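You operate a simulated robot arm through the tools that you are given. There is no shell and no other tool. Be economical: measure what you need, move in short steps, check, and stop when the job is done.

You are at the controls of a simulated robot arm. One attempt, no reset.

JOB
Put the stub marked "TEN" from the layout top on top of the packing block there and the stub that says "SIX" on the top of the bolt cart. Open the spacer drawer, take the gold spacer on the layout top and put it away in the inside of the spacer drawer, then shut the drawer. Close the stub cover. Fetch the wheel valve and set it on the wooden top. Count the mandrels on the green top, then put as many of the rubbing blocks from the green top on the wooden top. Put the orange cable coil from the green top on the wooden top. Count the tagged tubes on the green top, then put as many of the short tubes from the green top on top of the broad ring. Press the reset button two times. Put the pot one on the wooden top away on the top of the oiling bench. Take the silver nut on the wooden top and put it away on the top of the bolt cart. Pull the drawer two open. Any order will do. Set down upright: stub, rubbing block, pot one.

It is judged by the outcome, as a careful person would: the job done as asked, and still so three seconds after it is handed in. It fails if anything else is knocked over, pushed out of place, dropped, spilled or broken. A push-on lid holds only when it is set on centred and level and pressed home; a screw cap is set on level and turned clockwise until tight.

ROBOT AND FRAMES
A 6-joint arm with a fingered hand on a trunk, on a base that drives. Base frame: it is fixed to the floor where the robot stands at the start and does not move with it; the origin is under the middle of the robot, x ahead of it, y to its left, z up. Lengths are in m, angles in degrees, forces in N, time in s.
With the tool pointing down near the work surface it reaches from about 0.22 to 0.48 m from the robot's upright axis, wherever it stands. Its first joint turns from -166.0 to 166.0 degrees. Places, roughly: broad ring (20x20x4 cm) [-1.7, 0.7, 0.8]; cable coil [-1.75, 0.5, 0.75]; drawer two [-5.8, 11, 0.7]; gold spacer (5x5x2 cm) [0.7, -0.1, 0.8]; inside of the spacer drawer [3.7, 0, 0.5]; mandrel (4x4x9 cm) [-1.9, 0.3, 0.8]; pot one [1.75, 1.75, 0.75]; reset button [-2.2, -1.5, 0.8]; rubbing block (6x4x5 cm) [-1.9, 0, 0.8]; short tube [-1.75, 0.25, 0.75]; silver nut (4x5x2 cm) [2.1, 2.2, 0.8]; spacer drawer [3.6, 0, 0.5]; stub cover [1, -1.7, 0.9]; tagged tube [-1.75, 0, 0.75]; top of the bolt cart [3.7, 0, 0.8]; top of the oiling bench [3.6, -0.9, 0.8]; wheel valve (32x6x8 cm) [-1.5, -0.1, 0.8]; wooden top [2, 2, 0.8]. Payload 2.3 kg.
The tool frame sits at the grasp point between the pads (the TCP): z along the fingers, y along the line on which they close. The tips reach 0.022 m beyond it. The gripper opens to 0.112 m. The gripper's body begins 0.06 m behind the TCP. The gripper is a hand of 3 fingers: y runs from the thumb to the fingers, the wrist lies at [0, 0, -0.218] in the tool frame, and closing takes about 1.5 s.
Orientation is that of the tool frame in the base frame, as a unit quaternion [w, x, y, z]. With the fingers straight down and closing along the base's y, the tool's x points along the base's -x, its y along +y and its z along -z.

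CONTROLS
- The arm moves only by the tool play_rows. Its argument "steps" is a list of rows, each a list of 3 entries, a list of its own where there are three numbers: the finger opening in m, from 0 to 0.112, then the shift along the tool's x, y, z in m, then the turn, a rotation vector about the tool's x, y, z in degrees. In form: [[grip, [tx, ty, tz], [ax, ay, az]], ...]. A call has 1 to 20 rows; each row is the pose to reach, as a shift and turn from the pose commanded when the call began, along the tool's axes at that moment. Each row takes 0.2 s and may step no farther than 0.05 m and 8.6 degrees from the row before; otherwise, or with a gripper value out of range, the whole call is refused. A pose out of reach is approached as far as the arm can. The call stops where the force on the tool passes 40 N (or 10 N more than at its start, if that is more) or the arm is blocked; 0.2 s more then pass. The fingers move at their own pace (about 0.072 m/s each) and stop on an object; they squeeze with about 23 N. The grip force told is the motor's: it shows also when the fingers shut on nothing. Time passes only in rows, and 0.2 s behind the last, so rows that repeat a pose let the fingers close. The reply holds the time, the measured pose of the TCP, the force on the tool along the base axes, the opening and the grip force, in the units named above and with some noise, with the torque about the TCP (base axes, N m) and any sound that the robot's microphone picked up.
- Cameras (640 x 400 px; columns grow to the right, rows downward): "scene" is now at [0.0196, 0.1305, 1.5826]; the picture's right is [-0.14, -0.99, 0.00], its down [-0.72, 0.10, -0.69] and it looks along [0.68, -0.10, -0.73] (base axes); focal length 278 px, centre (320, 200). "wrist" rides on the gripper at [0.066, 0.003, -0.08] in the tool frame; the picture's right is [-0.05, 1.00, 0.00], its down [-0.77, -0.04, -0.64] and it looks along [-0.64, -0.03, 0.77] (tool axes); focal length 275 px, centre (320, 200). There is no depth. A picture from a camera that has moved, and an enlarged one, comes with that camera's place and axes in the base frame and with its lens. The place of the scene camera against the robot may be out by one fixed shift of up to 0.012 m in any direction.
- snapshot(camera): a new picture of that camera. The clock stands still meanwhile.
- slide_trunk(by): slides the trunk up (or, below 0, down) by that many m; the arm and the scene camera ride with it, the base frame stays. It gives what a move gives, with no picture.
- steer(legs): drives the robot by 1 to 6 legs, each [ahead, left, turn to the left] in m, m and degrees, along the robot's own axes; the way and the turn of a leg run together, so that a leg with both is an arc; at most 1.5 m and 180 degrees a leg. The arm and the cameras ride along, it lands a little off, and it stops where it bumps. It gives what a move gives.
- grasp_type(shape): the hand has 3 fingers and takes this shape, open, in about a second: jaw (thumb against the fingers, like two jaws); tri (thumb and two fingers); tip (a fingertip pinch); poke (one finger out to press); point (the index stretched); flat (the hand flat); cup (the hand cupped); fist (a fist). The gripper value then closes the fingers along that shape, each until it touches; the sizes above hold for jaw. It gives what a move gives, with no picture.
- head_to(pan, tilt): turns the head with the scene camera to pan (to the left, within 155 degrees either way) and tilt (down, from -29 to 69), counted from straight ahead of the robot. It gives what a move gives.
- enlarge(camera, box): a new picture of the part [left, top, right, bottom] of that camera's present view, enlarged. The clock stands still meanwhile.
- job_done(): hands the job in; it is judged then, once.

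Work in short steps. Places have to be worked out from the pictures, the camera data and where the tool is seen: move nearer, look again, correct. Check each grasp and each placing, and mend what went wrong. You have 598 turns and 360 pictures in all, those below and enlarged ones among them. Open the gripper and draw the arm clear of the work before you hand the job in, unless the task says otherwise.

The tools are called after "Call:" as name(argument=value, ...) on one line, values as JSON. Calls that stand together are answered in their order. play_rows: Moves the arm, as the interface text tells. Its arguments: {"type":"object","properties":{"steps":{"type":"array","items":{"type":"array"}}},"required":["steps"]} The other tools are called the same way: slide_trunk (by) slides the trunk up or down; grasp_type (shape) gives the hand a shape; steer (legs) drives the base; head_to (pan, tilt) turns the head that bears the scene camera; snapshot (camera) takes a picture; enlarge (camera, box) takes an enlarged picture of a part of a camera's view; job_done () hands the job in.

At the start:

```text
time: 0.0
eef_pos: [0.2648, -0.0319, 1.1731]
tcp_rot: [0.0, 0.0, 1.0, 0.0]
ft_force: [0.6, 0.1, 0.7]
ft_torque: [0.01, 0.04, -0.03]
gripper_width: 0.1119
gripper_force: 0.1
shape: jaw
trunk travel left (down, up): [-0.5, 0.09]
robot x, y, heading: [0.0022, 0.0009, 0.1]
head pan, tilt: [-8.2, 46.8]
```

scene: 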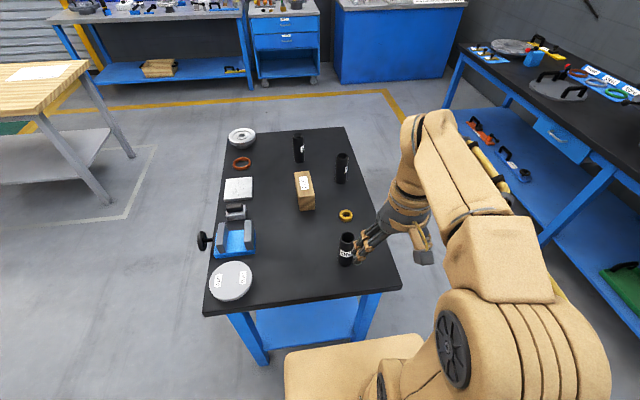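
wrist: 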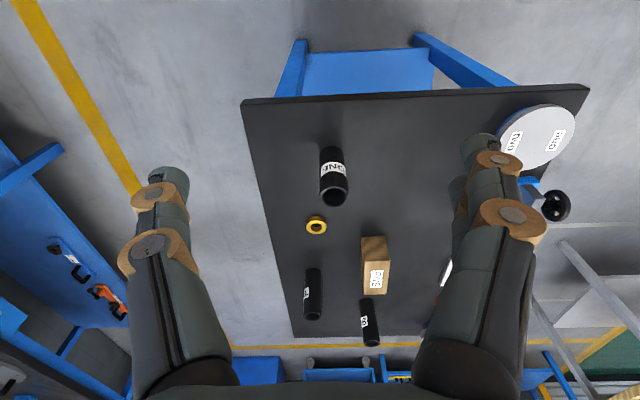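

The layout top is ahead with three stubs, block and gold spacer. I first look closely at the labels.

Call:
enlarge(camera="scene", box=[200, 110, 400, 310])

Call:
enlarge(camera="scene", box=[440, 20, 640, 145])

Call:
enlarge(camera="scene", box=[220, 0, 480, 100])

```text
2.00 times, centred on (300, 210) of scene
camera zoom: at [0.0196, 0.1305, 1.5826], right [-0.14, -0.99, 0.0], down [-0.72, 0.1, -0.69], along [0.68, -0.1, -0.73], focal length 555 px, centre (360, 180)
```

zoom: 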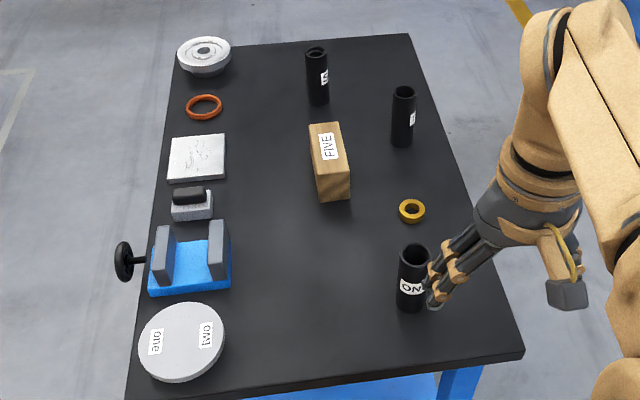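

```text
3.20 times, centred on (540, 82) of scene
camera zoom: at [0.0196, 0.1305, 1.5826], right [-0.14, -0.99, 0.0], down [-0.72, 0.1, -0.69], along [0.68, -0.1, -0.73], focal length 888 px, centre (-384, 576)
```

zoom: 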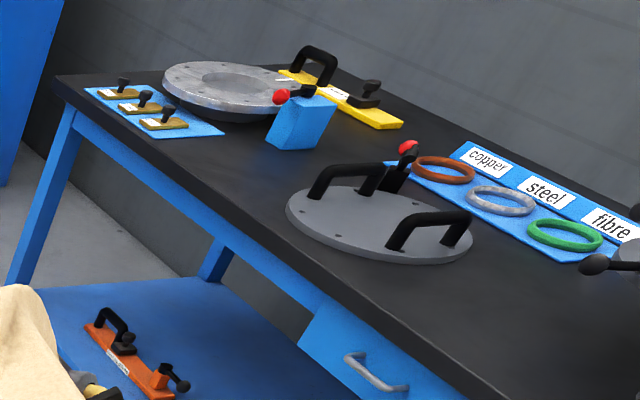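

```text
2.46 times, centred on (350, 50) of scene
camera zoom: at [0.0196, 0.1305, 1.5826], right [-0.14, -0.99, 0.0], down [-0.72, 0.1, -0.69], along [0.68, -0.1, -0.73], focal length 683 px, centre (246, 569)
```

zoom: 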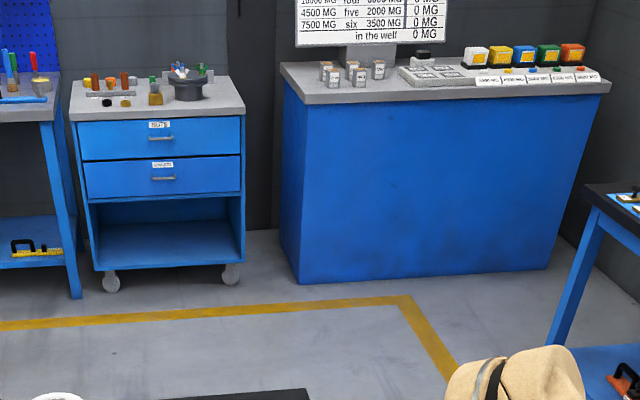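

Stubs: one "ONE", two others to be read. I enlarge further.

Call:
enlarge(camera="wrist", box=[290, 255, 400, 355])

Call:
enlarge(camera="scene", box=[285, 125, 365, 215])

```text
4.00 times, centred on (345, 305) of wrist
camera zoom: at [0.1996, -0.0298, 1.2542], right [0.05, 1.0, 0.0], down [0.77, -0.04, 0.64], along [0.64, -0.03, -0.77], focal length 1101 px, centre (220, -220)
```

zoom: 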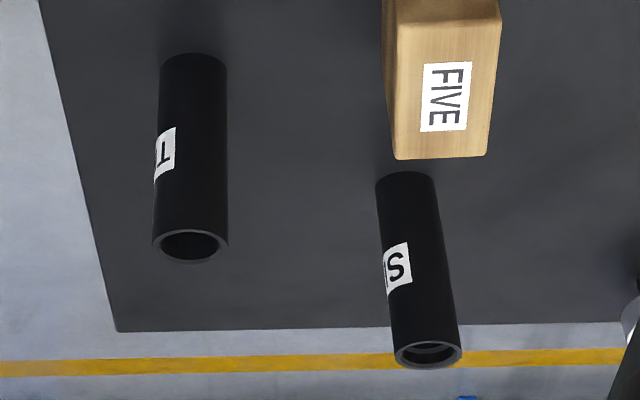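

```text
4.44 times, centred on (325, 170) of scene
camera zoom: at [0.0196, 0.1305, 1.5826], right [-0.14, -0.99, 0.0], down [-0.72, 0.1, -0.69], along [0.68, -0.1, -0.73], focal length 1233 px, centre (298, 333)
```

zoom: 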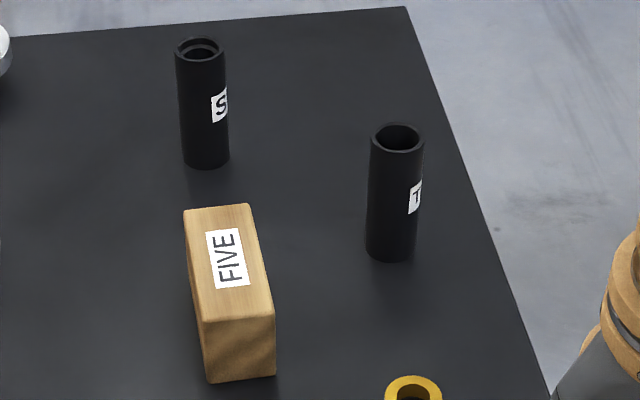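

The two unread stubs begin "T" and "S"; I will verify them from the other side later. First a look around with the head.

Call:
head_to(pan=60, tilt=25)

Call:
snapshot(camera="scene")

Call:
head_to(pan=140, tilt=30)

Call:
snapshot(camera="scene")

Call:
head_to(pan=-150, tilt=30)

Call:
snapshot(camera="scene")

Call:
head_to(pan=-80, tilt=30)

Call:
snapshot(camera="scene")

```text
time: 1.4
eef_pos: [0.2645, -0.033, 1.1737]
tcp_rot: [0.001, 0.0, 1.0, 0.0]
ft_force: [0.2, 0.0, 0.2]
ft_torque: [0.02, -0.01, 0.04]
gripper_width: 0.1122
gripper_force: 0.2
shape: jaw
trunk travel left (down, up): [-0.5, 0.09]
robot x, y, heading: [-0.0008, 0.002, -0.1]
head pan, tilt: [60.0, 25.0]
```

```text
352 pictures are left
camera scene: at [-0.0133, 0.2216, 1.6156], right [0.87, -0.5, 0.0], down [-0.21, -0.37, -0.91], along [0.45, 0.78, -0.42], focal length 278 px, centre (320, 200)
```

scene: 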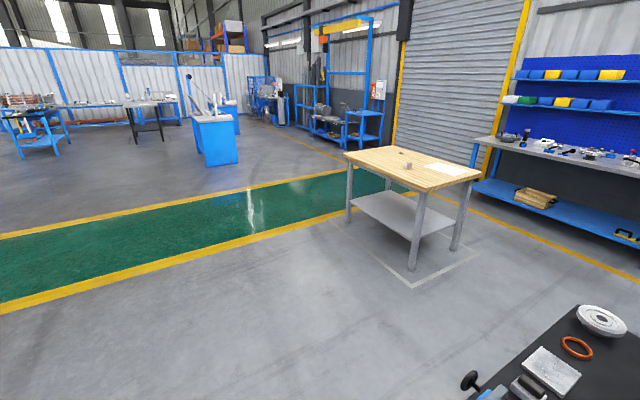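

```text
time: 2.9
eef_pos: [0.265, -0.0325, 1.1738]
tcp_rot: [0.0, 0.001, 1.0, 0.0]
ft_force: [0.1, -0.4, -0.5]
ft_torque: [-0.02, 0.02, 0.02]
gripper_width: 0.1118
gripper_force: 0.0
shape: jaw
trunk travel left (down, up): [-0.5, 0.09]
robot x, y, heading: [0.0005, 0.0013, -0.2]
head pan, tilt: [140.0, 30.0]
```

```text
351 pictures are left
camera scene: at [-0.1287, 0.2, 1.6076], right [0.64, 0.77, 0.0], down [0.38, -0.32, -0.87], along [-0.66, 0.56, -0.5], focal length 278 px, centre (320, 200)
```

scene: 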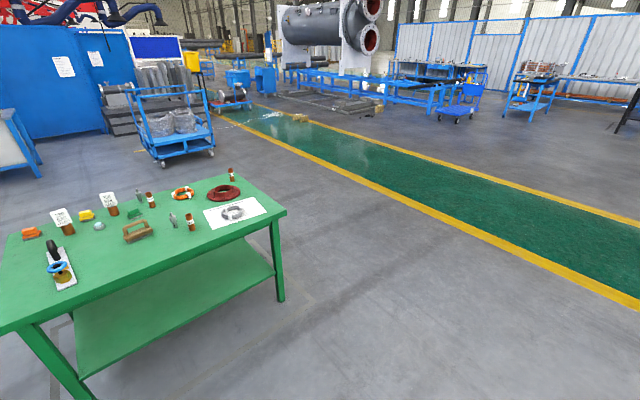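

```text
time: 6.9
eef_pos: [0.2648, -0.0317, 1.1735]
tcp_rot: [0.0, 0.0, 1.0, -0.001]
ft_force: [-0.7, 0.3, -0.4]
ft_torque: [0.01, -0.04, 0.01]
gripper_width: 0.1118
gripper_force: 0.0
shape: jaw
trunk travel left (down, up): [-0.5, 0.09]
robot x, y, heading: [0.0015, -0.0008, -0.2]
head pan, tilt: [-150.0, 30.0]
```

```text
350 pictures are left
camera scene: at [-0.1378, 0.0966, 1.6076], right [-0.5, 0.87, 0.0], down [0.43, 0.25, -0.87], along [-0.75, -0.43, -0.5], focal length 278 px, centre (320, 200)
```

scene: 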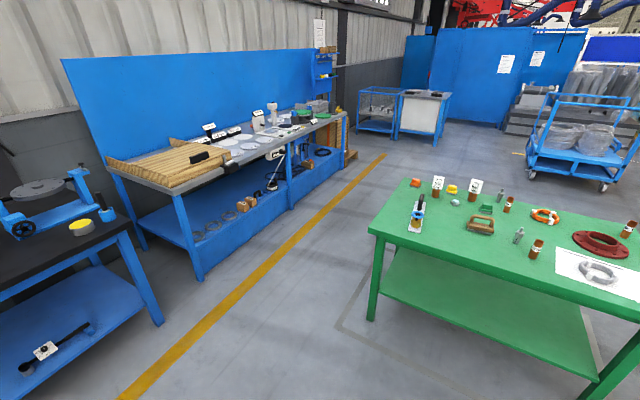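

```text
time: 8.3
eef_pos: [0.2663, -0.0318, 1.1732]
tcp_rot: [0.0, 0.0, 1.0, 0.0]
ft_force: [0.2, -0.7, -0.7]
ft_torque: [0.02, 0.04, -0.01]
gripper_width: 0.112
gripper_force: 0.1
shape: jaw
trunk travel left (down, up): [-0.5, 0.09]
robot x, y, heading: [0.0003, 0.0022, 0.1]
head pan, tilt: [-80.0, 30.0]
```

```text
349 pictures are left
camera scene: at [-0.0439, 0.0527, 1.6076], right [-0.98, -0.17, 0.0], down [-0.09, 0.49, -0.87], along [0.15, -0.85, -0.5], focal length 278 px, centre (320, 200)
```

scene: 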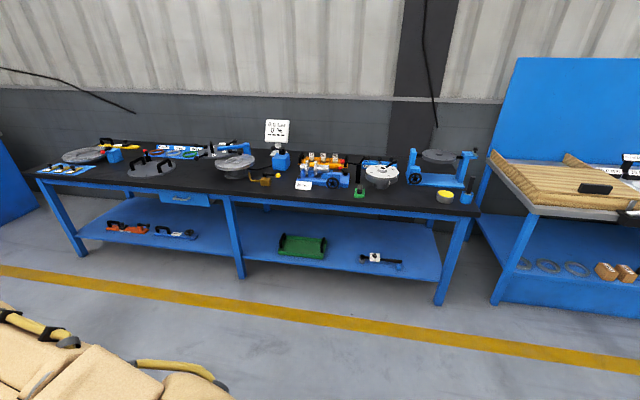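

Overview understood. I go to the right side of the layout table, keeping clear of it, and turn to face it.

Call:
steer(legs=[[0, -0.62, 0], [0.85, 0, 0], [0, 0, 90]])

Call:
head_to(pan=20, tilt=50)

Call:
snapshot(camera="scene")

Call:
snapshot(camera="wrist")

```text
time: 19.7
eef_pos: [0.8819, -0.3539, 1.1731]
tcp_rot: [-0.001, -0.704, 0.71, 0.0]
ft_force: [0.2, 0.5, 0.5]
ft_torque: [-0.03, -0.02, 0.0]
gripper_width: 0.112
gripper_force: 0.0
shape: jaw
trunk travel left (down, up): [-0.5, 0.09]
robot x, y, heading: [0.8474, -0.6162, 89.4]
head pan, tilt: [-80.0, 30.0]
```

```text
time: 21.4
eef_pos: [0.8816, -0.353, 1.1732]
tcp_rot: [0.0, -0.704, 0.71, 0.0]
ft_force: [-0.8, -0.3, -0.9]
ft_torque: [-0.01, 0.0, 0.0]
gripper_width: 0.1119
gripper_force: 0.1
shape: jaw
trunk travel left (down, up): [-0.5, 0.09]
robot x, y, heading: [0.8487, -0.6167, 89.5]
head pan, tilt: [20.0, 50.0]
```

```text
348 pictures are left
camera scene: at [0.6812, -0.6041, 1.5781], right [0.94, 0.33, 0.0], down [0.26, -0.72, -0.64], along [-0.22, 0.61, -0.77], focal length 278 px, centre (320, 200)
```

scene: 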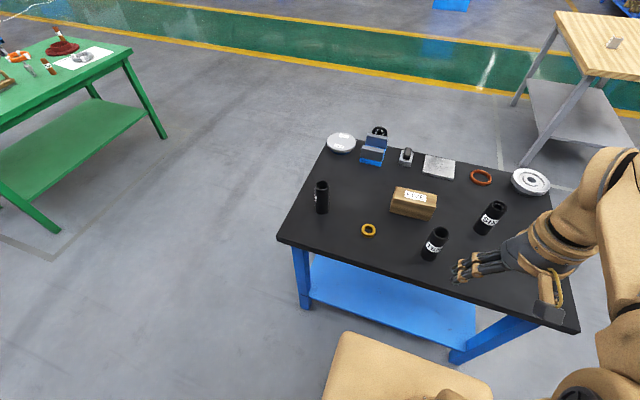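

```text
347 pictures are left
camera wrist: at [0.8789, -0.4203, 1.2542], right [-1.0, 0.05, 0.0], down [0.04, 0.77, 0.64], along [0.03, 0.64, -0.77], focal length 275 px, centre (320, 200)
```

wrist: 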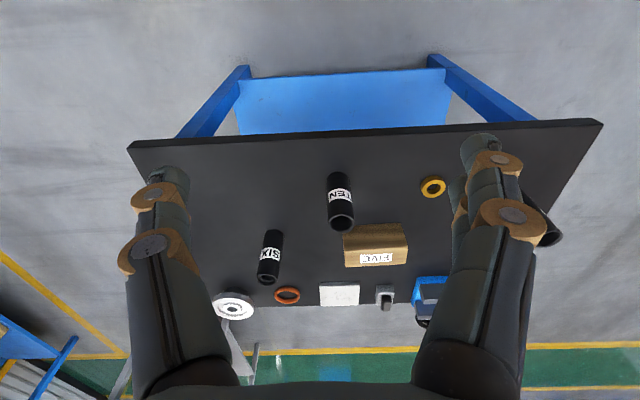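

TEN and SIX are confirmed. I turn side-on to the table (heading 0) so that I can stand nearer to it, and close up a bit.

Call:
steer(legs=[[0, 0, -89.5], [0, 0.14, 0]])

Call:
head_to(pan=90, tilt=60)

Call:
snapshot(camera="scene")

```text
time: 26.6
eef_pos: [1.1117, -0.5056, 1.1727]
tcp_rot: [0.001, -0.006, 1.0, -0.001]
ft_force: [-0.4, -0.3, 1.0]
ft_torque: [-0.01, -0.01, 0.02]
gripper_width: 0.1122
gripper_force: 0.0
shape: jaw
trunk travel left (down, up): [-0.5, 0.09]
robot x, y, heading: [0.8434, -0.4777, 0.8]
head pan, tilt: [20.0, 50.0]
```

```text
time: 28.0
eef_pos: [1.1121, -0.5077, 1.1723]
tcp_rot: [0.0, -0.005, 1.0, 0.0]
ft_force: [-0.2, 0.7, -0.3]
ft_torque: [-0.01, 0.02, 0.02]
gripper_width: 0.1119
gripper_force: 0.0
shape: jaw
trunk travel left (down, up): [-0.5, 0.09]
robot x, y, heading: [0.8473, -0.4778, 0.7]
head pan, tilt: [90.0, 60.0]
```

```text
346 pictures are left
camera scene: at [0.7838, -0.2704, 1.5655], right [1.0, 0.01, 0.0], down [0.01, -0.87, -0.5], along [-0.01, 0.5, -0.87], focal length 278 px, centre (320, 200)
```

scene: 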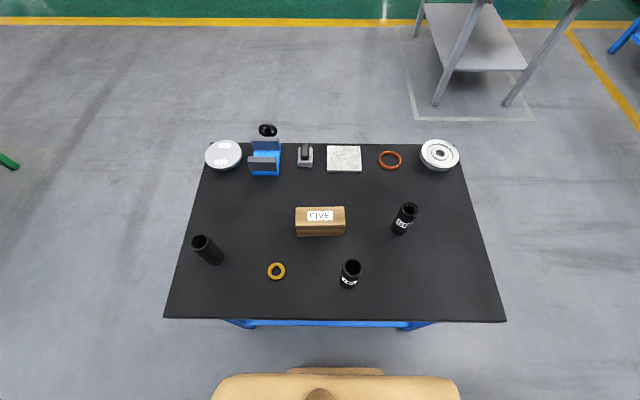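

The gap from base to table is about 0.13 m. I close up 0.085 m more and look again, enlarged.

Call:
steer(legs=[[0.01, 0.085, -0.7]])

Call:
enlarge(camera="scene", box=[220, 180, 460, 330])

```text
time: 29.0
eef_pos: [1.1208, -0.4253, 1.1729]
tcp_rot: [0.0, 0.0, 1.0, 0.0]
ft_force: [0.0, 0.0, 0.3]
ft_torque: [0.0, -0.01, 0.02]
gripper_width: 0.1116
gripper_force: 0.0
shape: jaw
trunk travel left (down, up): [-0.5, 0.09]
robot x, y, heading: [0.8529, -0.3923, -0.0]
head pan, tilt: [90.0, 60.0]
```

```text
2.67 times, centred on (340, 255) of scene
camera zoom: at [0.796, -0.1838, 1.5654], right [1.0, 0.0, 0.0], down [0.0, -0.87, -0.5], along [0.0, 0.5, -0.87], focal length 740 px, centre (267, 53)
```

zoom: 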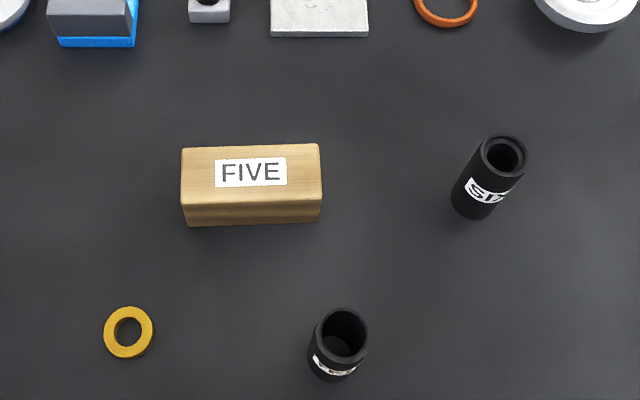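

Positions: TEN ≈ (0.860,-0.070), SIX ≈ (1.031,0.09), block centre ≈ (0.78,0.093) top ≈0.826, spacer ≈ (0.655,-0.054). I swing the arm left round to above TEN.

Call:
play_rows(steps=[[0.112, [-0.006, 0.038, 0.0127], [0, 0, -7.5]], [0.112, [-0.0066, 0.0765, 0.025], [0, 0, -15]], [0.112, [-0.002, 0.1156, 0.038], [0, 0, -22.5]], [0.112, [0.008, 0.154, 0.05], [0, 0, -30]], [0.112, [0.024, 0.1915, 0.06], [0, 0, -37.5]], [0.112, [0.045, 0.2265, 0.07], [0, 0, -45]], [0.112, [0.072, 0.2587, 0.08], [0, 0, -52.5]], [0.112, [0.103, 0.287, 0.09], [0, 0, -60]], [0.112, [0.138, 0.3117, 0.1], [0, 0, -67.5]], [0.112, [0.177, 0.331, 0.11], [0, 0, -75]], [0.112, [0.2186, 0.345, 0.12], [0, 0, -82.5]], [0.112, [0.261, 0.355, 0.13], [0, 0, -90]], [0.112, [0.261, 0.355, 0.15], [0, 0, -90]]])

Call:
snapshot(camera="wrist")

Call:
snapshot(camera="scene")

```text
time: 31.8
eef_pos: [0.8598, -0.0693, 1.0226]
tcp_rot: [0.0, 0.708, -0.707, 0.0]
ft_force: [-0.5, 0.8, 0.1]
ft_torque: [0.0, -0.03, 0.0]
gripper_width: 0.1119
gripper_force: 0.2
shape: jaw
trunk travel left (down, up): [-0.5, 0.09]
robot x, y, heading: [0.8561, -0.3928, -0.0]
head pan, tilt: [90.0, 60.0]
```

```text
344 pictures are left
camera wrist: at [0.8571, -0.1367, 1.1038], right [-1.0, 0.05, 0.0], down [0.03, 0.77, 0.64], along [0.03, 0.64, -0.77], focal length 275 px, centre (320, 200)
```

wrist: 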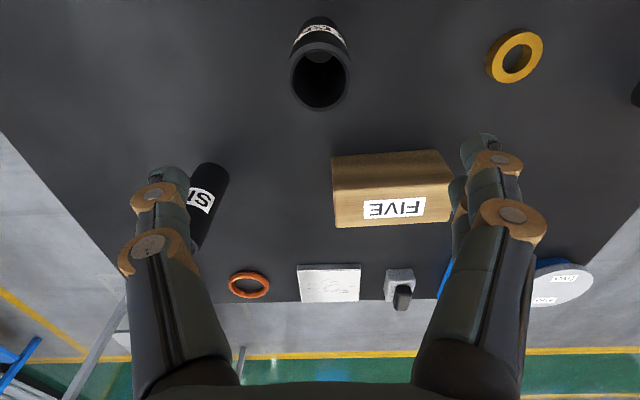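

```text
343 pictures are left
camera scene: at [0.7964, -0.1846, 1.5655], right [1.0, 0.0, 0.0], down [0.0, -0.87, -0.5], along [0.0, 0.5, -0.87], focal length 278 px, centre (320, 200)
```

scene: 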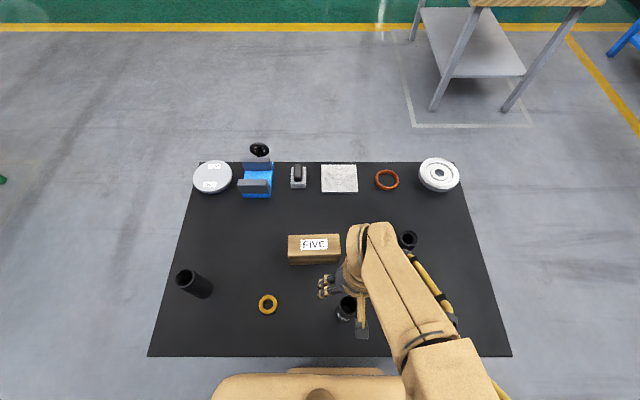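

The wrist view confirms TEN directly beneath at (0.861,-0.070). I lower over it and close.

Call:
play_rows(steps=[[0.112, [0, 0, 0.045], [0, 0, 0]], [0.112, [0, 0, 0.09], [0, 0, 0]], [0.112, [0, 0, 0.135], [0, 0, 0]], [0.112, [0, 0, 0.175], [0, 0, 0]], [0.0, [0, 0, 0.175], [0, 0, 0]], [0.0, [0, 0, 0.175], [0, 0, 0]], [0.0, [0, 0, 0.175], [0, 0, 0]], [0.0, [0, 0, 0.175], [0, 0, 0]], [0.0, [0, 0, 0.175], [0, 0, 0]], [0.0, [0, 0, 0.175], [0, 0, 0]], [0.0, [0, 0, 0.175], [0, 0, 0]], [0.0, [0, 0, 0.175], [0, 0, 0]]])

Call:
snapshot(camera="wrist")

```text
time: 32.9
eef_pos: [0.8603, -0.0687, 0.852]
tcp_rot: [0.002, -0.707, 0.707, 0.004]
ft_force: [-2.7, -3.0, 24.7]
ft_torque: [-0.04, 0.11, -0.01]
gripper_width: 0.1023
gripper_force: 0.0
shape: jaw
trunk travel left (down, up): [-0.5, 0.09]
robot x, y, heading: [0.8539, -0.3952, -0.1]
head pan, tilt: [90.0, 60.0]
stopped in row 5: the force on the tool passed its limit (the readings are from after the stop); the commanded pose is now the measured one
```

```text
342 pictures are left
camera wrist: at [0.8576, -0.1362, 0.9325], right [-1.0, 0.05, 0.0], down [0.04, 0.76, 0.64], along [0.03, 0.64, -0.77], focal length 275 px, centre (320, 200)
```

wrist: 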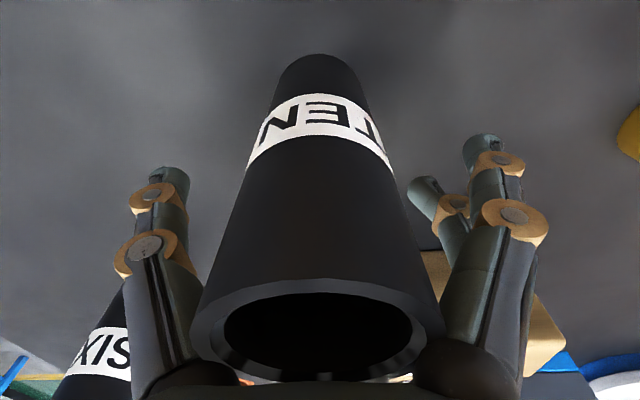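

The palm touched the stub's rim, so the stub is ~0.15 m tall (top ≈0.91). I rise 2 cm and close.

Call:
play_rows(steps=[[0.112, [0, 0, -0.018], [0, 0, 0]], [0.0, [0, 0, -0.018], [0, 0, 0]], [0.0, [0, 0, -0.018], [0, 0, 0]], [0.0, [0, 0, -0.018], [0, 0, 0]], [0.0, [0, 0, -0.018], [0, 0, 0]], [0.0, [0, 0, -0.018], [0, 0, 0]], [0.0, [0, 0, -0.018], [0, 0, 0]], [0.0, [0, 0, -0.018], [0, 0, 0]]])

Call:
snapshot(camera="wrist")

```text
time: 34.7
eef_pos: [0.8615, -0.0696, 0.868]
tcp_rot: [0.001, -0.706, 0.708, 0.003]
ft_force: [0.2, 1.3, 1.3]
ft_torque: [0.02, 0.01, -0.01]
gripper_width: 0.0335
gripper_force: 22.7
shape: jaw
trunk travel left (down, up): [-0.5, 0.09]
robot x, y, heading: [0.8561, -0.3934, 0.2]
head pan, tilt: [90.0, 60.0]
```

```text
341 pictures are left
camera wrist: at [0.8582, -0.1356, 0.949], right [-1.0, 0.05, 0.0], down [0.04, 0.77, 0.64], along [0.03, 0.64, -0.77], focal length 275 px, centre (320, 200)
```

wrist: 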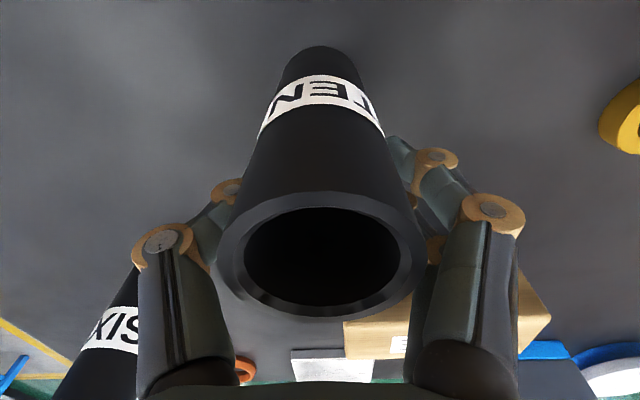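

The stub sits about 12 mm nearer the robot than the finger line (width 33 mm is a chord). I reopen, shift toward the robot and re-grip.

Call:
play_rows(steps=[[0.112, [0, 0, 0], [0, 0, 0]], [0.112, [0, 0, 0], [0, 0, 0]], [0.112, [0, 0, 0], [0, 0, 0]], [0.112, [0, 0, 0], [0, 0, 0]], [0.112, [0.012, 0, 0], [0, 0, 0]], [0.112, [0.012, 0, 0], [0, 0, 0]], [0.0, [0.012, 0, 0], [0, 0, 0]], [0.0, [0.012, 0, 0], [0, 0, 0]], [0.0, [0.012, 0, 0], [0, 0, 0]], [0.0, [0.012, 0, 0], [0, 0, 0]], [0.0, [0.012, 0, 0], [0, 0, 0]], [0.0, [0.012, 0, 0], [0, 0, 0]], [0.0, [0.012, 0, 0], [0, 0, 0]]])

Call:
snapshot(camera="wrist")

```text
time: 37.5
eef_pos: [0.8598, -0.0805, 0.8685]
tcp_rot: [0.002, -0.707, 0.707, 0.002]
ft_force: [-0.5, -1.5, 1.0]
ft_torque: [-0.04, 0.0, -0.01]
gripper_width: 0.0393
gripper_force: 22.7
shape: jaw
trunk travel left (down, up): [-0.5, 0.09]
robot x, y, heading: [0.8552, -0.3924, -0.0]
head pan, tilt: [90.0, 60.0]
```

```text
340 pictures are left
camera wrist: at [0.858, -0.1475, 0.9491], right [-1.0, 0.05, 0.0], down [0.04, 0.77, 0.64], along [0.03, 0.64, -0.77], focal length 275 px, centre (320, 200)
```

wrist: 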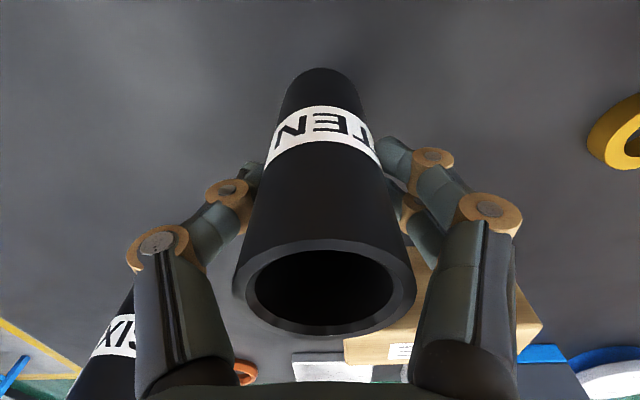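

Held well now (rim ~4 mm off centre). I lift 0.11 m and move to above the block.

Call:
play_rows(steps=[[0.0, [0, 0, -0.04], [0, 0, 0]], [0.0, [0, 0, -0.08], [0, 0, 0]], [0.0, [0, 0, -0.12], [0, 0, 0]], [0.0, [-0.04, 0.018, -0.12], [0, 0, 0]], [0.0, [-0.08, 0.035, -0.12], [0, 0, 0]], [0.0, [-0.12, 0.053, -0.12], [0, 0, 0]], [0.0, [-0.15, 0.07, -0.12], [0, 0, 0]], [0.0, [-0.177, 0.07, -0.12], [0, 0, 0]], [0.0, [-0.177, 0.07, -0.12], [0, 0, 0]]])

Call:
snapshot(camera="wrist")

Call:
enlarge(camera="scene", box=[200, 160, 440, 310])

```text
time: 39.5
eef_pos: [0.7965, 0.0319, 0.9856]
tcp_rot: [0.002, -0.707, 0.708, 0.002]
ft_force: [0.3, 0.0, -4.3]
ft_torque: [-0.02, 0.01, 0.0]
gripper_width: 0.039
gripper_force: 22.9
shape: jaw
out of reach, approached as far as the arm can: row 6, 7, 8, 9
trunk travel left (down, up): [-0.5, 0.09]
robot x, y, heading: [0.8572, -0.3956, -0.0]
head pan, tilt: [90.0, 60.0]
```

```text
339 pictures are left
camera wrist: at [0.7936, -0.0349, 1.066], right [-1.0, 0.05, 0.0], down [0.04, 0.77, 0.64], along [0.03, 0.64, -0.77], focal length 275 px, centre (320, 200)
```

wrist: 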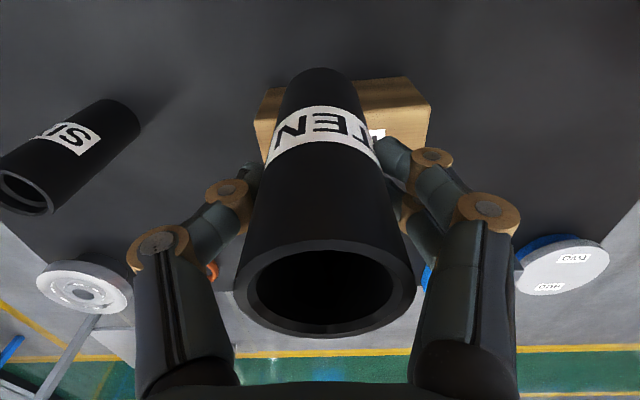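

```text
2.67 times, centred on (320, 235) of scene
camera zoom: at [0.7956, -0.1843, 1.5654], right [1.0, 0.0, 0.0], down [0.0, -0.87, -0.5], along [0.0, 0.5, -0.87], focal length 740 px, centre (320, 107)
```

zoom: 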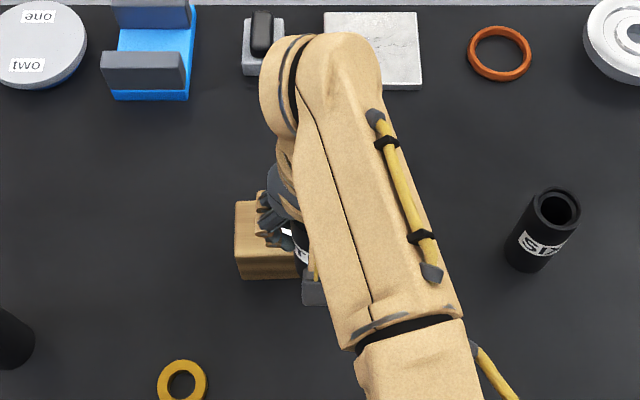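

Out of reach by some 6 cm. Raising the trunk and nudging the base 3 cm closer (and 5 cm back) should solve it.

Call:
slide_trunk(by=0.09)

Call:
steer(legs=[[-0.05, 0.03, 0]])

Call:
head_to(pan=100, tilt=60)

Call:
enlarge(camera="scene", box=[220, 180, 460, 330])

```text
time: 40.8
eef_pos: [0.7962, 0.0322, 1.0753]
tcp_rot: [0.001, -0.706, 0.708, 0.002]
ft_force: [-0.2, 0.2, -4.0]
ft_torque: [0.01, -0.03, 0.0]
gripper_width: 0.0389
gripper_force: 22.5
shape: jaw
trunk travel left (down, up): [-0.59, 0.0]
robot x, y, heading: [0.8547, -0.395, -0.2]
head pan, tilt: [90.0, 60.0]
```

```text
time: 41.7
eef_pos: [0.7458, 0.0642, 1.0748]
tcp_rot: [0.002, -0.706, 0.708, 0.002]
ft_force: [-0.3, -0.5, -4.8]
ft_torque: [0.01, -0.01, 0.04]
gripper_width: 0.0388
gripper_force: 23.4
shape: jaw
trunk travel left (down, up): [-0.59, 0.0]
robot x, y, heading: [0.8079, -0.364, -0.0]
head pan, tilt: [90.0, 60.0]
```

```text
time: 42.4
eef_pos: [0.7463, 0.0627, 1.0748]
tcp_rot: [0.002, -0.706, 0.708, 0.002]
ft_force: [-0.1, 1.1, -3.7]
ft_torque: [0.02, 0.01, -0.02]
gripper_width: 0.039
gripper_force: 23.2
shape: jaw
trunk travel left (down, up): [-0.59, 0.0]
robot x, y, heading: [0.8059, -0.3623, -0.1]
head pan, tilt: [100.0, 60.0]
```

```text
2.67 times, centred on (340, 255) of scene
camera zoom: at [0.7343, -0.1552, 1.6555], right [0.98, 0.17, 0.0], down [0.15, -0.85, -0.5], along [-0.09, 0.49, -0.87], focal length 740 px, centre (267, 53)
```

zoom: 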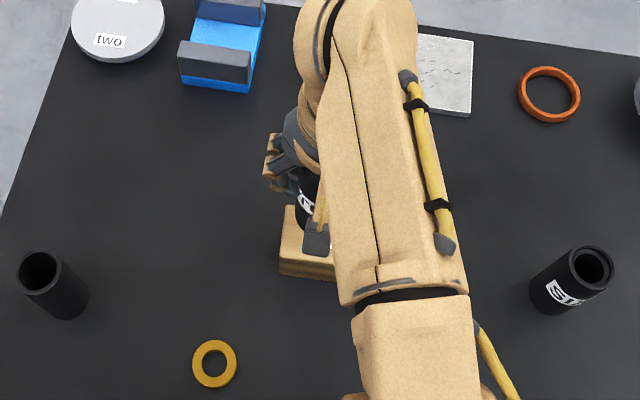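

Now I move over the block centre and lower to about 3 cm above.

Call:
play_rows(steps=[[0.0, [-0.01, -0.012, 0.035], [0, 0, 0]], [0.0, [-0.02, -0.024, 0.07], [0, 0, 0]], [0.0, [-0.03, -0.034, 0.1], [0, 0, 0]], [0.0, [-0.033, -0.034, 0.11], [0, 0, 0]], [0.0, [-0.033, -0.034, 0.11], [0, 0, 0]]])

Call:
snapshot(camera="wrist")

Call:
head_to(pan=115, tilt=55)

Call:
snapshot(camera="scene")

```text
time: 43.6
eef_pos: [0.7833, 0.0726, 0.9687]
tcp_rot: [0.002, -0.707, 0.708, 0.003]
ft_force: [-0.2, -0.1, -4.6]
ft_torque: [-0.02, 0.0, 0.03]
gripper_width: 0.039
gripper_force: 22.8
shape: jaw
out of reach, approached as far as the arm can: row 1, 2, 3, 4, 5
trunk travel left (down, up): [-0.59, 0.0]
robot x, y, heading: [0.8023, -0.3632, -0.0]
head pan, tilt: [100.0, 60.0]
```

```text
336 pictures are left
camera wrist: at [0.7808, 0.0053, 1.0496], right [-1.0, 0.05, 0.0], down [0.04, 0.77, 0.64], along [0.03, 0.64, -0.77], focal length 275 px, centre (320, 200)
```

wrist: 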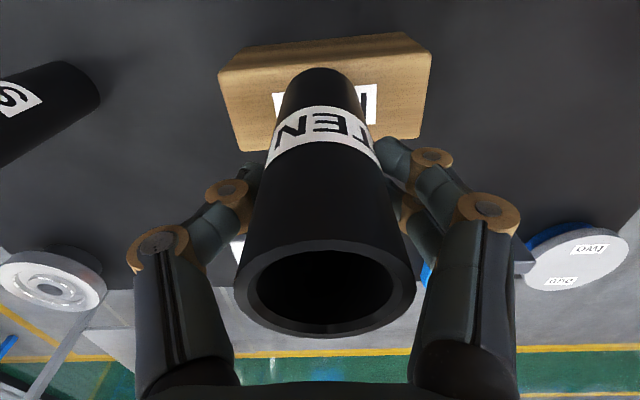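

```text
time: 44.4
eef_pos: [0.7842, 0.0721, 0.9681]
tcp_rot: [0.002, -0.706, 0.708, 0.003]
ft_force: [-0.1, -0.5, -4.6]
ft_torque: [0.02, 0.02, 0.02]
gripper_width: 0.0388
gripper_force: 22.9
shape: jaw
trunk travel left (down, up): [-0.59, 0.0]
robot x, y, heading: [0.8052, -0.3619, -0.2]
head pan, tilt: [115.0, 55.0]
```

```text
335 pictures are left
camera scene: at [0.7152, -0.1553, 1.6615], right [0.91, 0.42, 0.0], down [0.35, -0.74, -0.57], along [-0.24, 0.52, -0.82], focal length 278 px, centre (320, 200)
```

scene: 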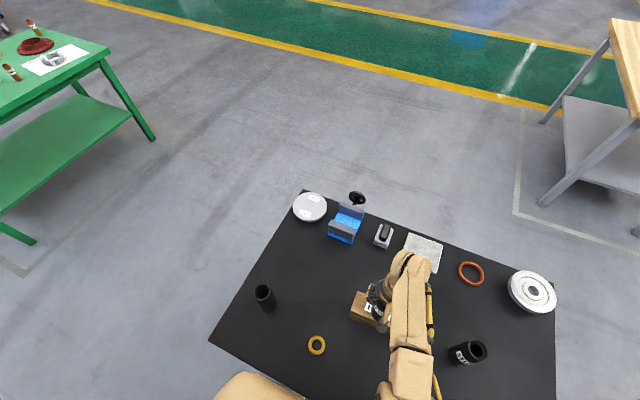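

The arm axis sits right of the robot centre, so reach falls ~2.5 cm short. I'll set TEN back on the table at y≈-0.04 and re-grip it with the tool tilted outward, which extends the reach.

Call:
play_rows(steps=[[0.0, [0.04, 0, -0.01], [0, 0, 0]], [0.0, [0.08, 0, -0.01], [0, 0, 0]], [0.0, [0.115, 0, 0], [0, 0, 0]], [0.0, [0.115, 0, 0.04], [0, 0, 0]], [0.0, [0.115, 0, 0.07], [0, 0, 0]], [0.0, [0.115, 0, 0.085], [0, 0, 0]], [0.0, [0.115, 0, 0.093], [0, 0, 0]], [0.0, [0.115, 0, 0.096], [0, 0, 0]], [0.0, [0.115, 0, 0.099], [0, 0, 0]]])

```text
time: 45.5
eef_pos: [0.7669, 0.0675, 0.9263]
tcp_rot: [-0.028, 0.709, -0.704, -0.03]
ft_force: [4.0, 0.3, 66.9]
ft_torque: [-1.16, -1.2, 0.03]
gripper_width: 0.0393
gripper_force: 23.2
shape: jaw
out of reach, approached as far as the arm can: row 1, 2, 3, 4, 5
trunk travel left (down, up): [-0.59, 0.0]
robot x, y, heading: [0.8085, -0.3618, -0.2]
head pan, tilt: [115.0, 55.0]
stopped in row 5: the force on the tool passed its limit (the readings are from after the stop); the commanded pose is now the measured one
```

The commanded pose was still the unreachable one, so the arm came down onto the block. I look at the state.

Call:
snapshot(camera="wrist")

Call:
enlarge(camera="scene", box=[300, 240, 460, 340])

```text
334 pictures are left
camera wrist: at [0.7657, -0.0055, 1.002], right [-1.0, 0.04, 0.01], down [0.03, 0.72, 0.7], along [0.02, 0.7, -0.72], focal length 275 px, centre (320, 200)
```

wrist: 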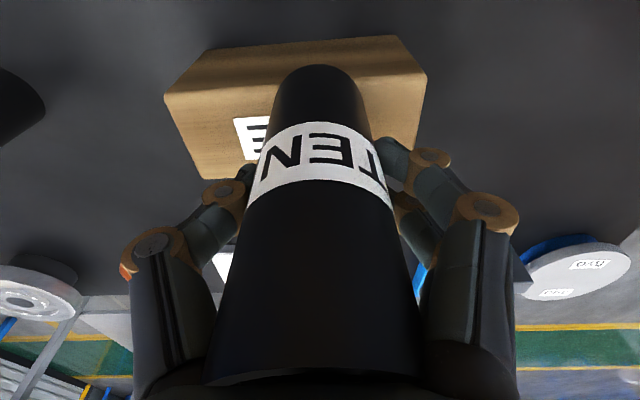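

```text
4.00 times, centred on (380, 290) of scene
camera zoom: at [0.716, -0.1649, 1.6638], right [0.91, 0.42, 0.0], down [0.35, -0.74, -0.58], along [-0.24, 0.52, -0.82], focal length 1110 px, centre (80, -160)
```

zoom: 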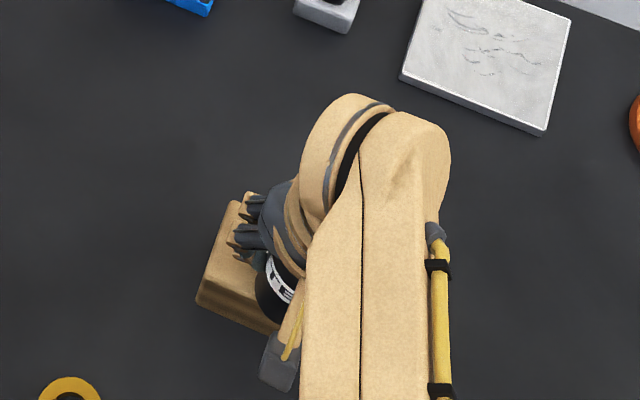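

I lift off the block straight up, then draw back toward me.

Call:
play_rows(steps=[[0.0, [0, 0, -0.03], [0, 0, 0]], [0.0, [0, 0, -0.06], [0, 2.3, 0]], [0.0, [0.03, 0, -0.06], [0, 4.6, 0]], [0.0, [0.07, 0, -0.06], [0, 4.6, 0]], [0.0, [0.105, 0, -0.05], [0, 4.6, 0]]])

Call:
snapshot(camera="wrist")

Call:
enlarge(camera="scene", box=[220, 230, 540, 400])

```text
time: 46.7
eef_pos: [0.756, 0.058, 0.9668]
tcp_rot: [0.006, 0.71, -0.705, 0.006]
ft_force: [0.6, -0.5, -3.9]
ft_torque: [0.02, -0.07, 0.01]
gripper_width: 0.039
gripper_force: 23.3
shape: jaw
out of reach, approached as far as the arm can: row 1, 2, 3, 4, 5
trunk travel left (down, up): [-0.59, 0.0]
robot x, y, heading: [0.809, -0.3603, 0.2]
head pan, tilt: [115.0, 55.0]
```

```text
332 pictures are left
camera wrist: at [0.7533, -0.0072, 1.048], right [-1.0, 0.04, 0.0], down [0.03, 0.78, 0.62], along [0.02, 0.62, -0.78], focal length 275 px, centre (320, 200)
```

wrist: 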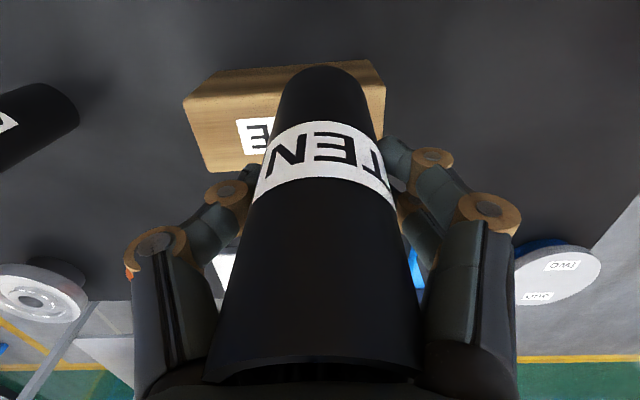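

```text
2.00 times, centred on (380, 315) of scene
camera zoom: at [0.715, -0.1548, 1.6614], right [0.91, 0.42, 0.0], down [0.35, -0.74, -0.57], along [-0.24, 0.52, -0.82], focal length 555 px, centre (200, -30)
```

zoom: 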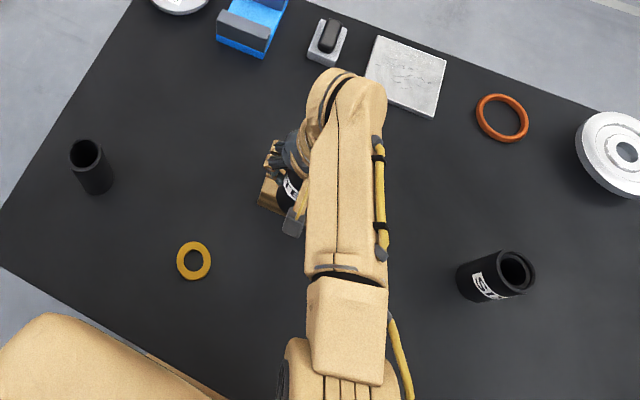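

The arm hardly retracts; perhaps it is caught at full stretch. I try a pure retreat toward the robot in small steps.

Call:
play_rows(steps=[[0.0, [0.02, 0, 0], [0, 0, 0]], [0.0, [0.04, 0, 0], [0, 0, 0]], [0.0, [0.06, 0, 0], [0, 0, 0]]])

```text
time: 47.5
eef_pos: [0.7501, 0.0562, 0.9634]
tcp_rot: [0.005, 0.71, -0.704, 0.006]
ft_force: [0.4, 0.9, -4.3]
ft_torque: [0.01, 0.01, -0.03]
gripper_width: 0.0391
gripper_force: 23.2
shape: jaw
out of reach, approached as far as the arm can: row 1, 2, 3
trunk travel left (down, up): [-0.59, 0.0]
robot x, y, heading: [0.806, -0.3621, 0.1]
head pan, tilt: [115.0, 55.0]
```

Still stuck. I try going upward and inward together with some tool tilt.

Call:
play_rows(steps=[[0.0, [0, 0, -0.04], [0, -5, 0]], [0.0, [0, 0, -0.08], [0, -10, 0]], [0.0, [0, 0, -0.12], [0, -15, 0]], [0.0, [0, 0, -0.16], [0, -20, 0]]])

Call:
snapshot(camera="scene")

```text
time: 48.5
eef_pos: [0.7333, 0.1134, 1.115]
tcp_rot: [-0.106, 0.701, -0.697, -0.107]
ft_force: [-0.9, -0.4, -3.9]
ft_torque: [-0.02, -0.02, 0.06]
gripper_width: 0.039
gripper_force: 23.0
shape: jaw
out of reach, approached as far as the arm can: row 1, 2, 3, 4
trunk travel left (down, up): [-0.59, 0.0]
robot x, y, heading: [0.8025, -0.361, -0.1]
head pan, tilt: [115.0, 55.0]
```

```text
330 pictures are left
camera scene: at [0.7153, -0.1555, 1.6615], right [0.91, 0.42, 0.0], down [0.35, -0.74, -0.57], along [-0.24, 0.52, -0.82], focal length 278 px, centre (320, 200)
```

scene: 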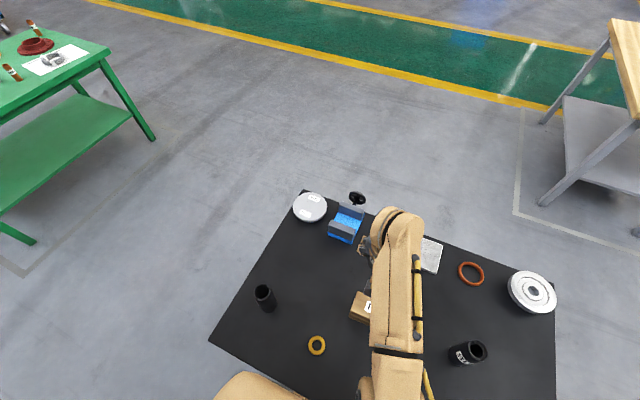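

It rises. From this height I command a retreat toward the robot.

Call:
play_rows(steps=[[0.0, [0.038, 0, -0.03], [0, 5, 0]], [0.0, [0.076, 0, -0.05], [0, 10, 0]], [0.0, [0.115, 0, -0.07], [0, 15, 0]], [0.0, [0.155, 0, -0.08], [0, 20, 0]], [0.0, [0.19, 0, -0.08], [0, 20, 0]]])

```text
time: 49.7
eef_pos: [0.7645, 0.0466, 1.1708]
tcp_rot: [-0.026, 0.717, -0.697, -0.003]
ft_force: [0.3, 0.1, -3.5]
ft_torque: [0.0, -0.02, 0.05]
gripper_width: 0.0386
gripper_force: 23.6
shape: jaw
out of reach, approached as far as the arm can: row 1, 2, 3, 4, 5
trunk travel left (down, up): [-0.59, 0.0]
robot x, y, heading: [0.8046, -0.3638, -0.0]
head pan, tilt: [115.0, 55.0]
```

I let it converge with repeated zero-shift rows to see where the command lies.

Call:
play_rows(steps=[[0.0, [0, 0, 0], [0, 0, 0]], [0.0, [0, 0, 0], [0, 0, 0]], [0.0, [0, 0, 0], [0, 0, 0]], [0.0, [0, 0, 0], [0, 0, 0]]])

Call:
snapshot(camera="scene")

Call:
snapshot(camera="wrist")

```text
time: 50.7
eef_pos: [0.766, 0.0456, 1.1708]
tcp_rot: [-0.025, 0.716, -0.697, -0.005]
ft_force: [0.3, 0.7, -4.0]
ft_torque: [0.02, 0.03, 0.03]
gripper_width: 0.0387
gripper_force: 22.8
shape: jaw
trunk travel left (down, up): [-0.59, 0.0]
robot x, y, heading: [0.8052, -0.3647, -0.1]
head pan, tilt: [115.0, 55.0]
```

```text
329 pictures are left
camera scene: at [0.7149, -0.1551, 1.6615], right [0.91, 0.42, 0.0], down [0.35, -0.74, -0.57], along [-0.24, 0.52, -0.82], focal length 278 px, centre (320, 200)
```

scene: 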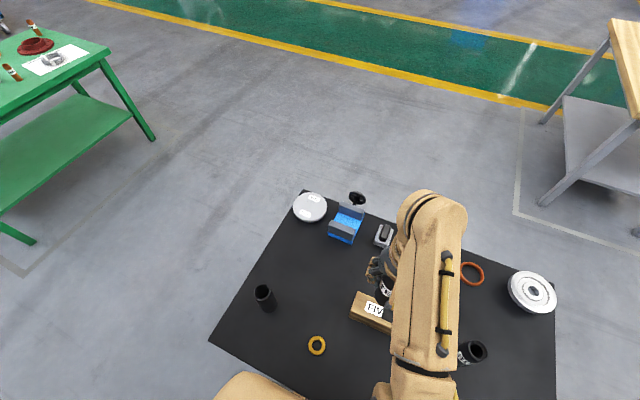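

```text
328 pictures are left
camera wrist: at [0.7626, -0.0239, 1.2498], right [-1.0, 0.02, -0.03], down [-0.01, 0.74, 0.67], along [0.03, 0.67, -0.74], focal length 275 px, centre (320, 200)
```

wrist: 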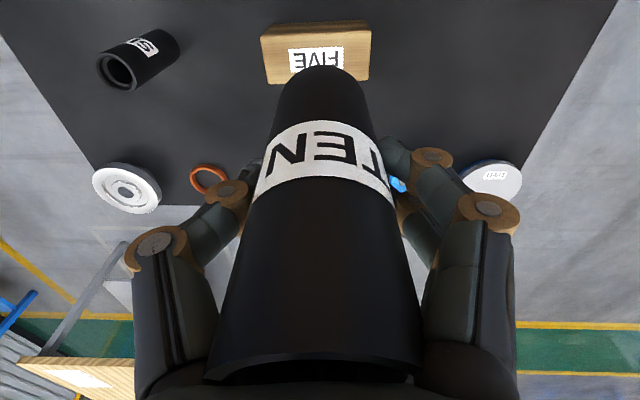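

Command now equals the measured pose. I try retracting from here in one small call.

Call:
play_rows(steps=[[0.0, [0.03, 0, 0], [0, 0, 0]], [0.0, [0.06, 0, 0], [0, 0, 0]], [0.0, [0.09, 0, 0], [0, 0, 0]]])

```text
time: 51.5
eef_pos: [0.7627, 0.0411, 1.1783]
tcp_rot: [-0.024, 0.718, -0.696, -0.005]
ft_force: [0.2, 1.3, -4.3]
ft_torque: [-0.04, -0.02, 0.02]
gripper_width: 0.0391
gripper_force: 22.8
shape: jaw
out of reach, approached as far as the arm can: row 1, 2, 3
trunk travel left (down, up): [-0.59, 0.0]
robot x, y, heading: [0.8051, -0.3603, -0.1]
head pan, tilt: [115.0, 55.0]
```

The readings fit a sphere about the shoulder: the elbow is at its straight singularity. I try stretching outward then pulling back in one call to get the elbow to bend.

Call:
play_rows(steps=[[0.0, [-0.04, 0, -0.02], [0, 0, 0]], [0.0, [-0.08, 0, -0.04], [0, 0, 0]], [0.0, [-0.05, 0, -0.02], [0, 0, 0]], [0.0, [-0.01, 0, 0], [0, 0, 0]], [0.0, [0.03, 0, 0.02], [0, 0, 0]], [0.0, [0.07, 0, 0.04], [0, 0, 0]], [0.0, [0.1, 0, 0.05], [0, 0, 0]]])

```text
time: 53.1
eef_pos: [0.758, 0.044, 1.1697]
tcp_rot: [-0.025, 0.717, -0.697, -0.003]
ft_force: [0.2, 0.1, -3.8]
ft_torque: [-0.02, 0.04, 0.01]
gripper_width: 0.039
gripper_force: 22.7
shape: jaw
out of reach, approached as far as the arm can: row 1, 2, 3, 4, 5, 6, 7
trunk travel left (down, up): [-0.59, 0.0]
robot x, y, heading: [0.8056, -0.362, 0.1]
head pan, tilt: [115.0, 55.0]
```

I look at the arm itself to understand its configuration.

Call:
head_to(pan=60, tilt=40)

Call:
snapshot(camera="scene")

Call:
head_to(pan=80, tilt=69)

Call:
snapshot(camera="scene")

```text
time: 54.3
eef_pos: [0.755, 0.0446, 1.1683]
tcp_rot: [-0.026, 0.717, -0.697, -0.004]
ft_force: [-0.2, 0.4, -3.0]
ft_torque: [-0.04, -0.02, -0.01]
gripper_width: 0.0389
gripper_force: 23.2
shape: jaw
trunk travel left (down, up): [-0.59, 0.0]
robot x, y, heading: [0.807, -0.3623, 0.1]
head pan, tilt: [60.0, 40.0]
```

```text
327 pictures are left
camera scene: at [0.788, -0.1467, 1.6821], right [0.87, -0.5, 0.0], down [-0.32, -0.56, -0.77], along [0.38, 0.66, -0.64], focal length 278 px, centre (320, 200)
```

scene: 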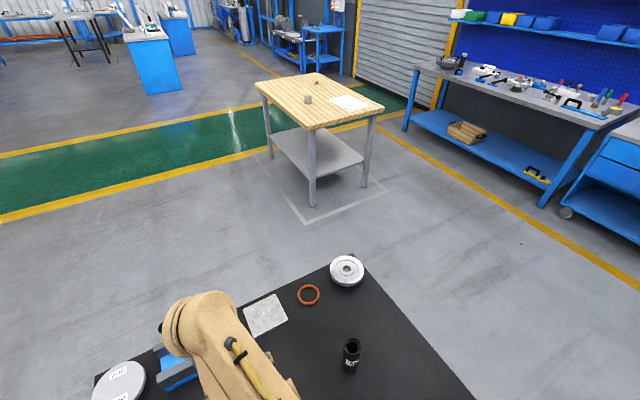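

```text
time: 55.2
eef_pos: [0.7557, 0.0431, 1.1682]
tcp_rot: [-0.025, 0.717, -0.697, -0.003]
ft_force: [0.1, -0.4, -3.9]
ft_torque: [0.0, -0.02, 0.02]
gripper_width: 0.0387
gripper_force: 23.2
shape: jaw
trunk travel left (down, up): [-0.59, 0.0]
robot x, y, heading: [0.8016, -0.361, 0.2]
head pan, tilt: [80.0, 68.8]
```

```text
326 pictures are left
camera scene: at [0.7553, -0.1653, 1.6461], right [0.98, -0.17, 0.0], down [-0.16, -0.92, -0.36], along [0.06, 0.36, -0.93], focal length 278 px, centre (320, 200)
```

scene: 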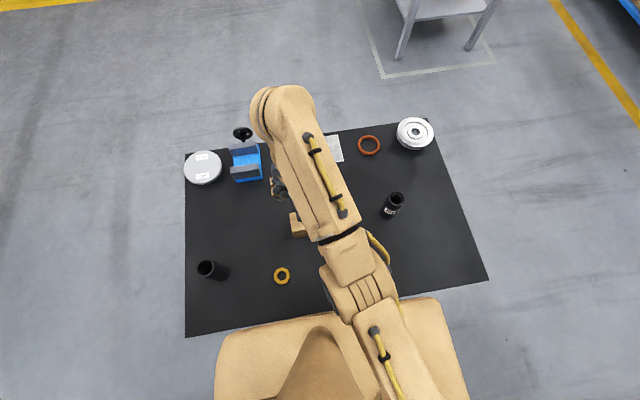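

The arm is fully straight. I command a long pull straight toward the shoulder and hold it for many rows to let the solver bend the elbow.

Call:
play_rows(steps=[[0.0, [0.035, 0, 0.0], [0, 0, 0]], [0.0, [0.07, 0, 0.0], [0, 0, 0]], [0.0, [0.105, 0, 0.0], [0, 0, 0]], [0.0, [0.14, 0, 0.01], [0, 0, 0]], [0.0, [0.175, 0, 0.02], [0, 0, 0]], [0.0, [0.21, 0, 0.03], [0, 0, 0]], [0.0, [0.245, 0, 0.03], [0, 0, 0]], [0.0, [0.245, -0.02, 0.03], [0, 0, 0]], [0.0, [0.245, 0, 0.03], [0, 0, 0]], [0.0, [0.245, 0.02, 0.03], [0, 0, 0]], [0.0, [0.245, 0, 0.03], [0, 0, 0]], [0.0, [0.245, -0.02, 0.03], [0, 0, 0]], [0.0, [0.245, 0, 0.03], [0, 0, 0]], [0.0, [0.245, 0, 0.03], [0, 0, 0]], [0.0, [0.245, 0, 0.03], [0, 0, 0]], [0.0, [0.245, 0, 0.03], [0, 0, 0]], [0.0, [0.245, 0, 0.03], [0, 0, 0]]])

```text
time: 58.8
eef_pos: [0.7462, 0.0369, 1.1783]
tcp_rot: [-0.025, 0.717, -0.697, -0.004]
ft_force: [0.6, 1.1, -3.6]
ft_torque: [0.02, -0.03, 0.02]
gripper_width: 0.0387
gripper_force: 23.0
shape: jaw
out of reach, approached as far as the arm can: row 1, 2, 3, 4, 5, 6, 7, 8, 9, 10, 11, 12, 13, 14, 15, 16, 17
trunk travel left (down, up): [-0.59, 0.0]
robot x, y, heading: [0.804, -0.3628, 0.1]
head pan, tilt: [80.0, 68.8]
```

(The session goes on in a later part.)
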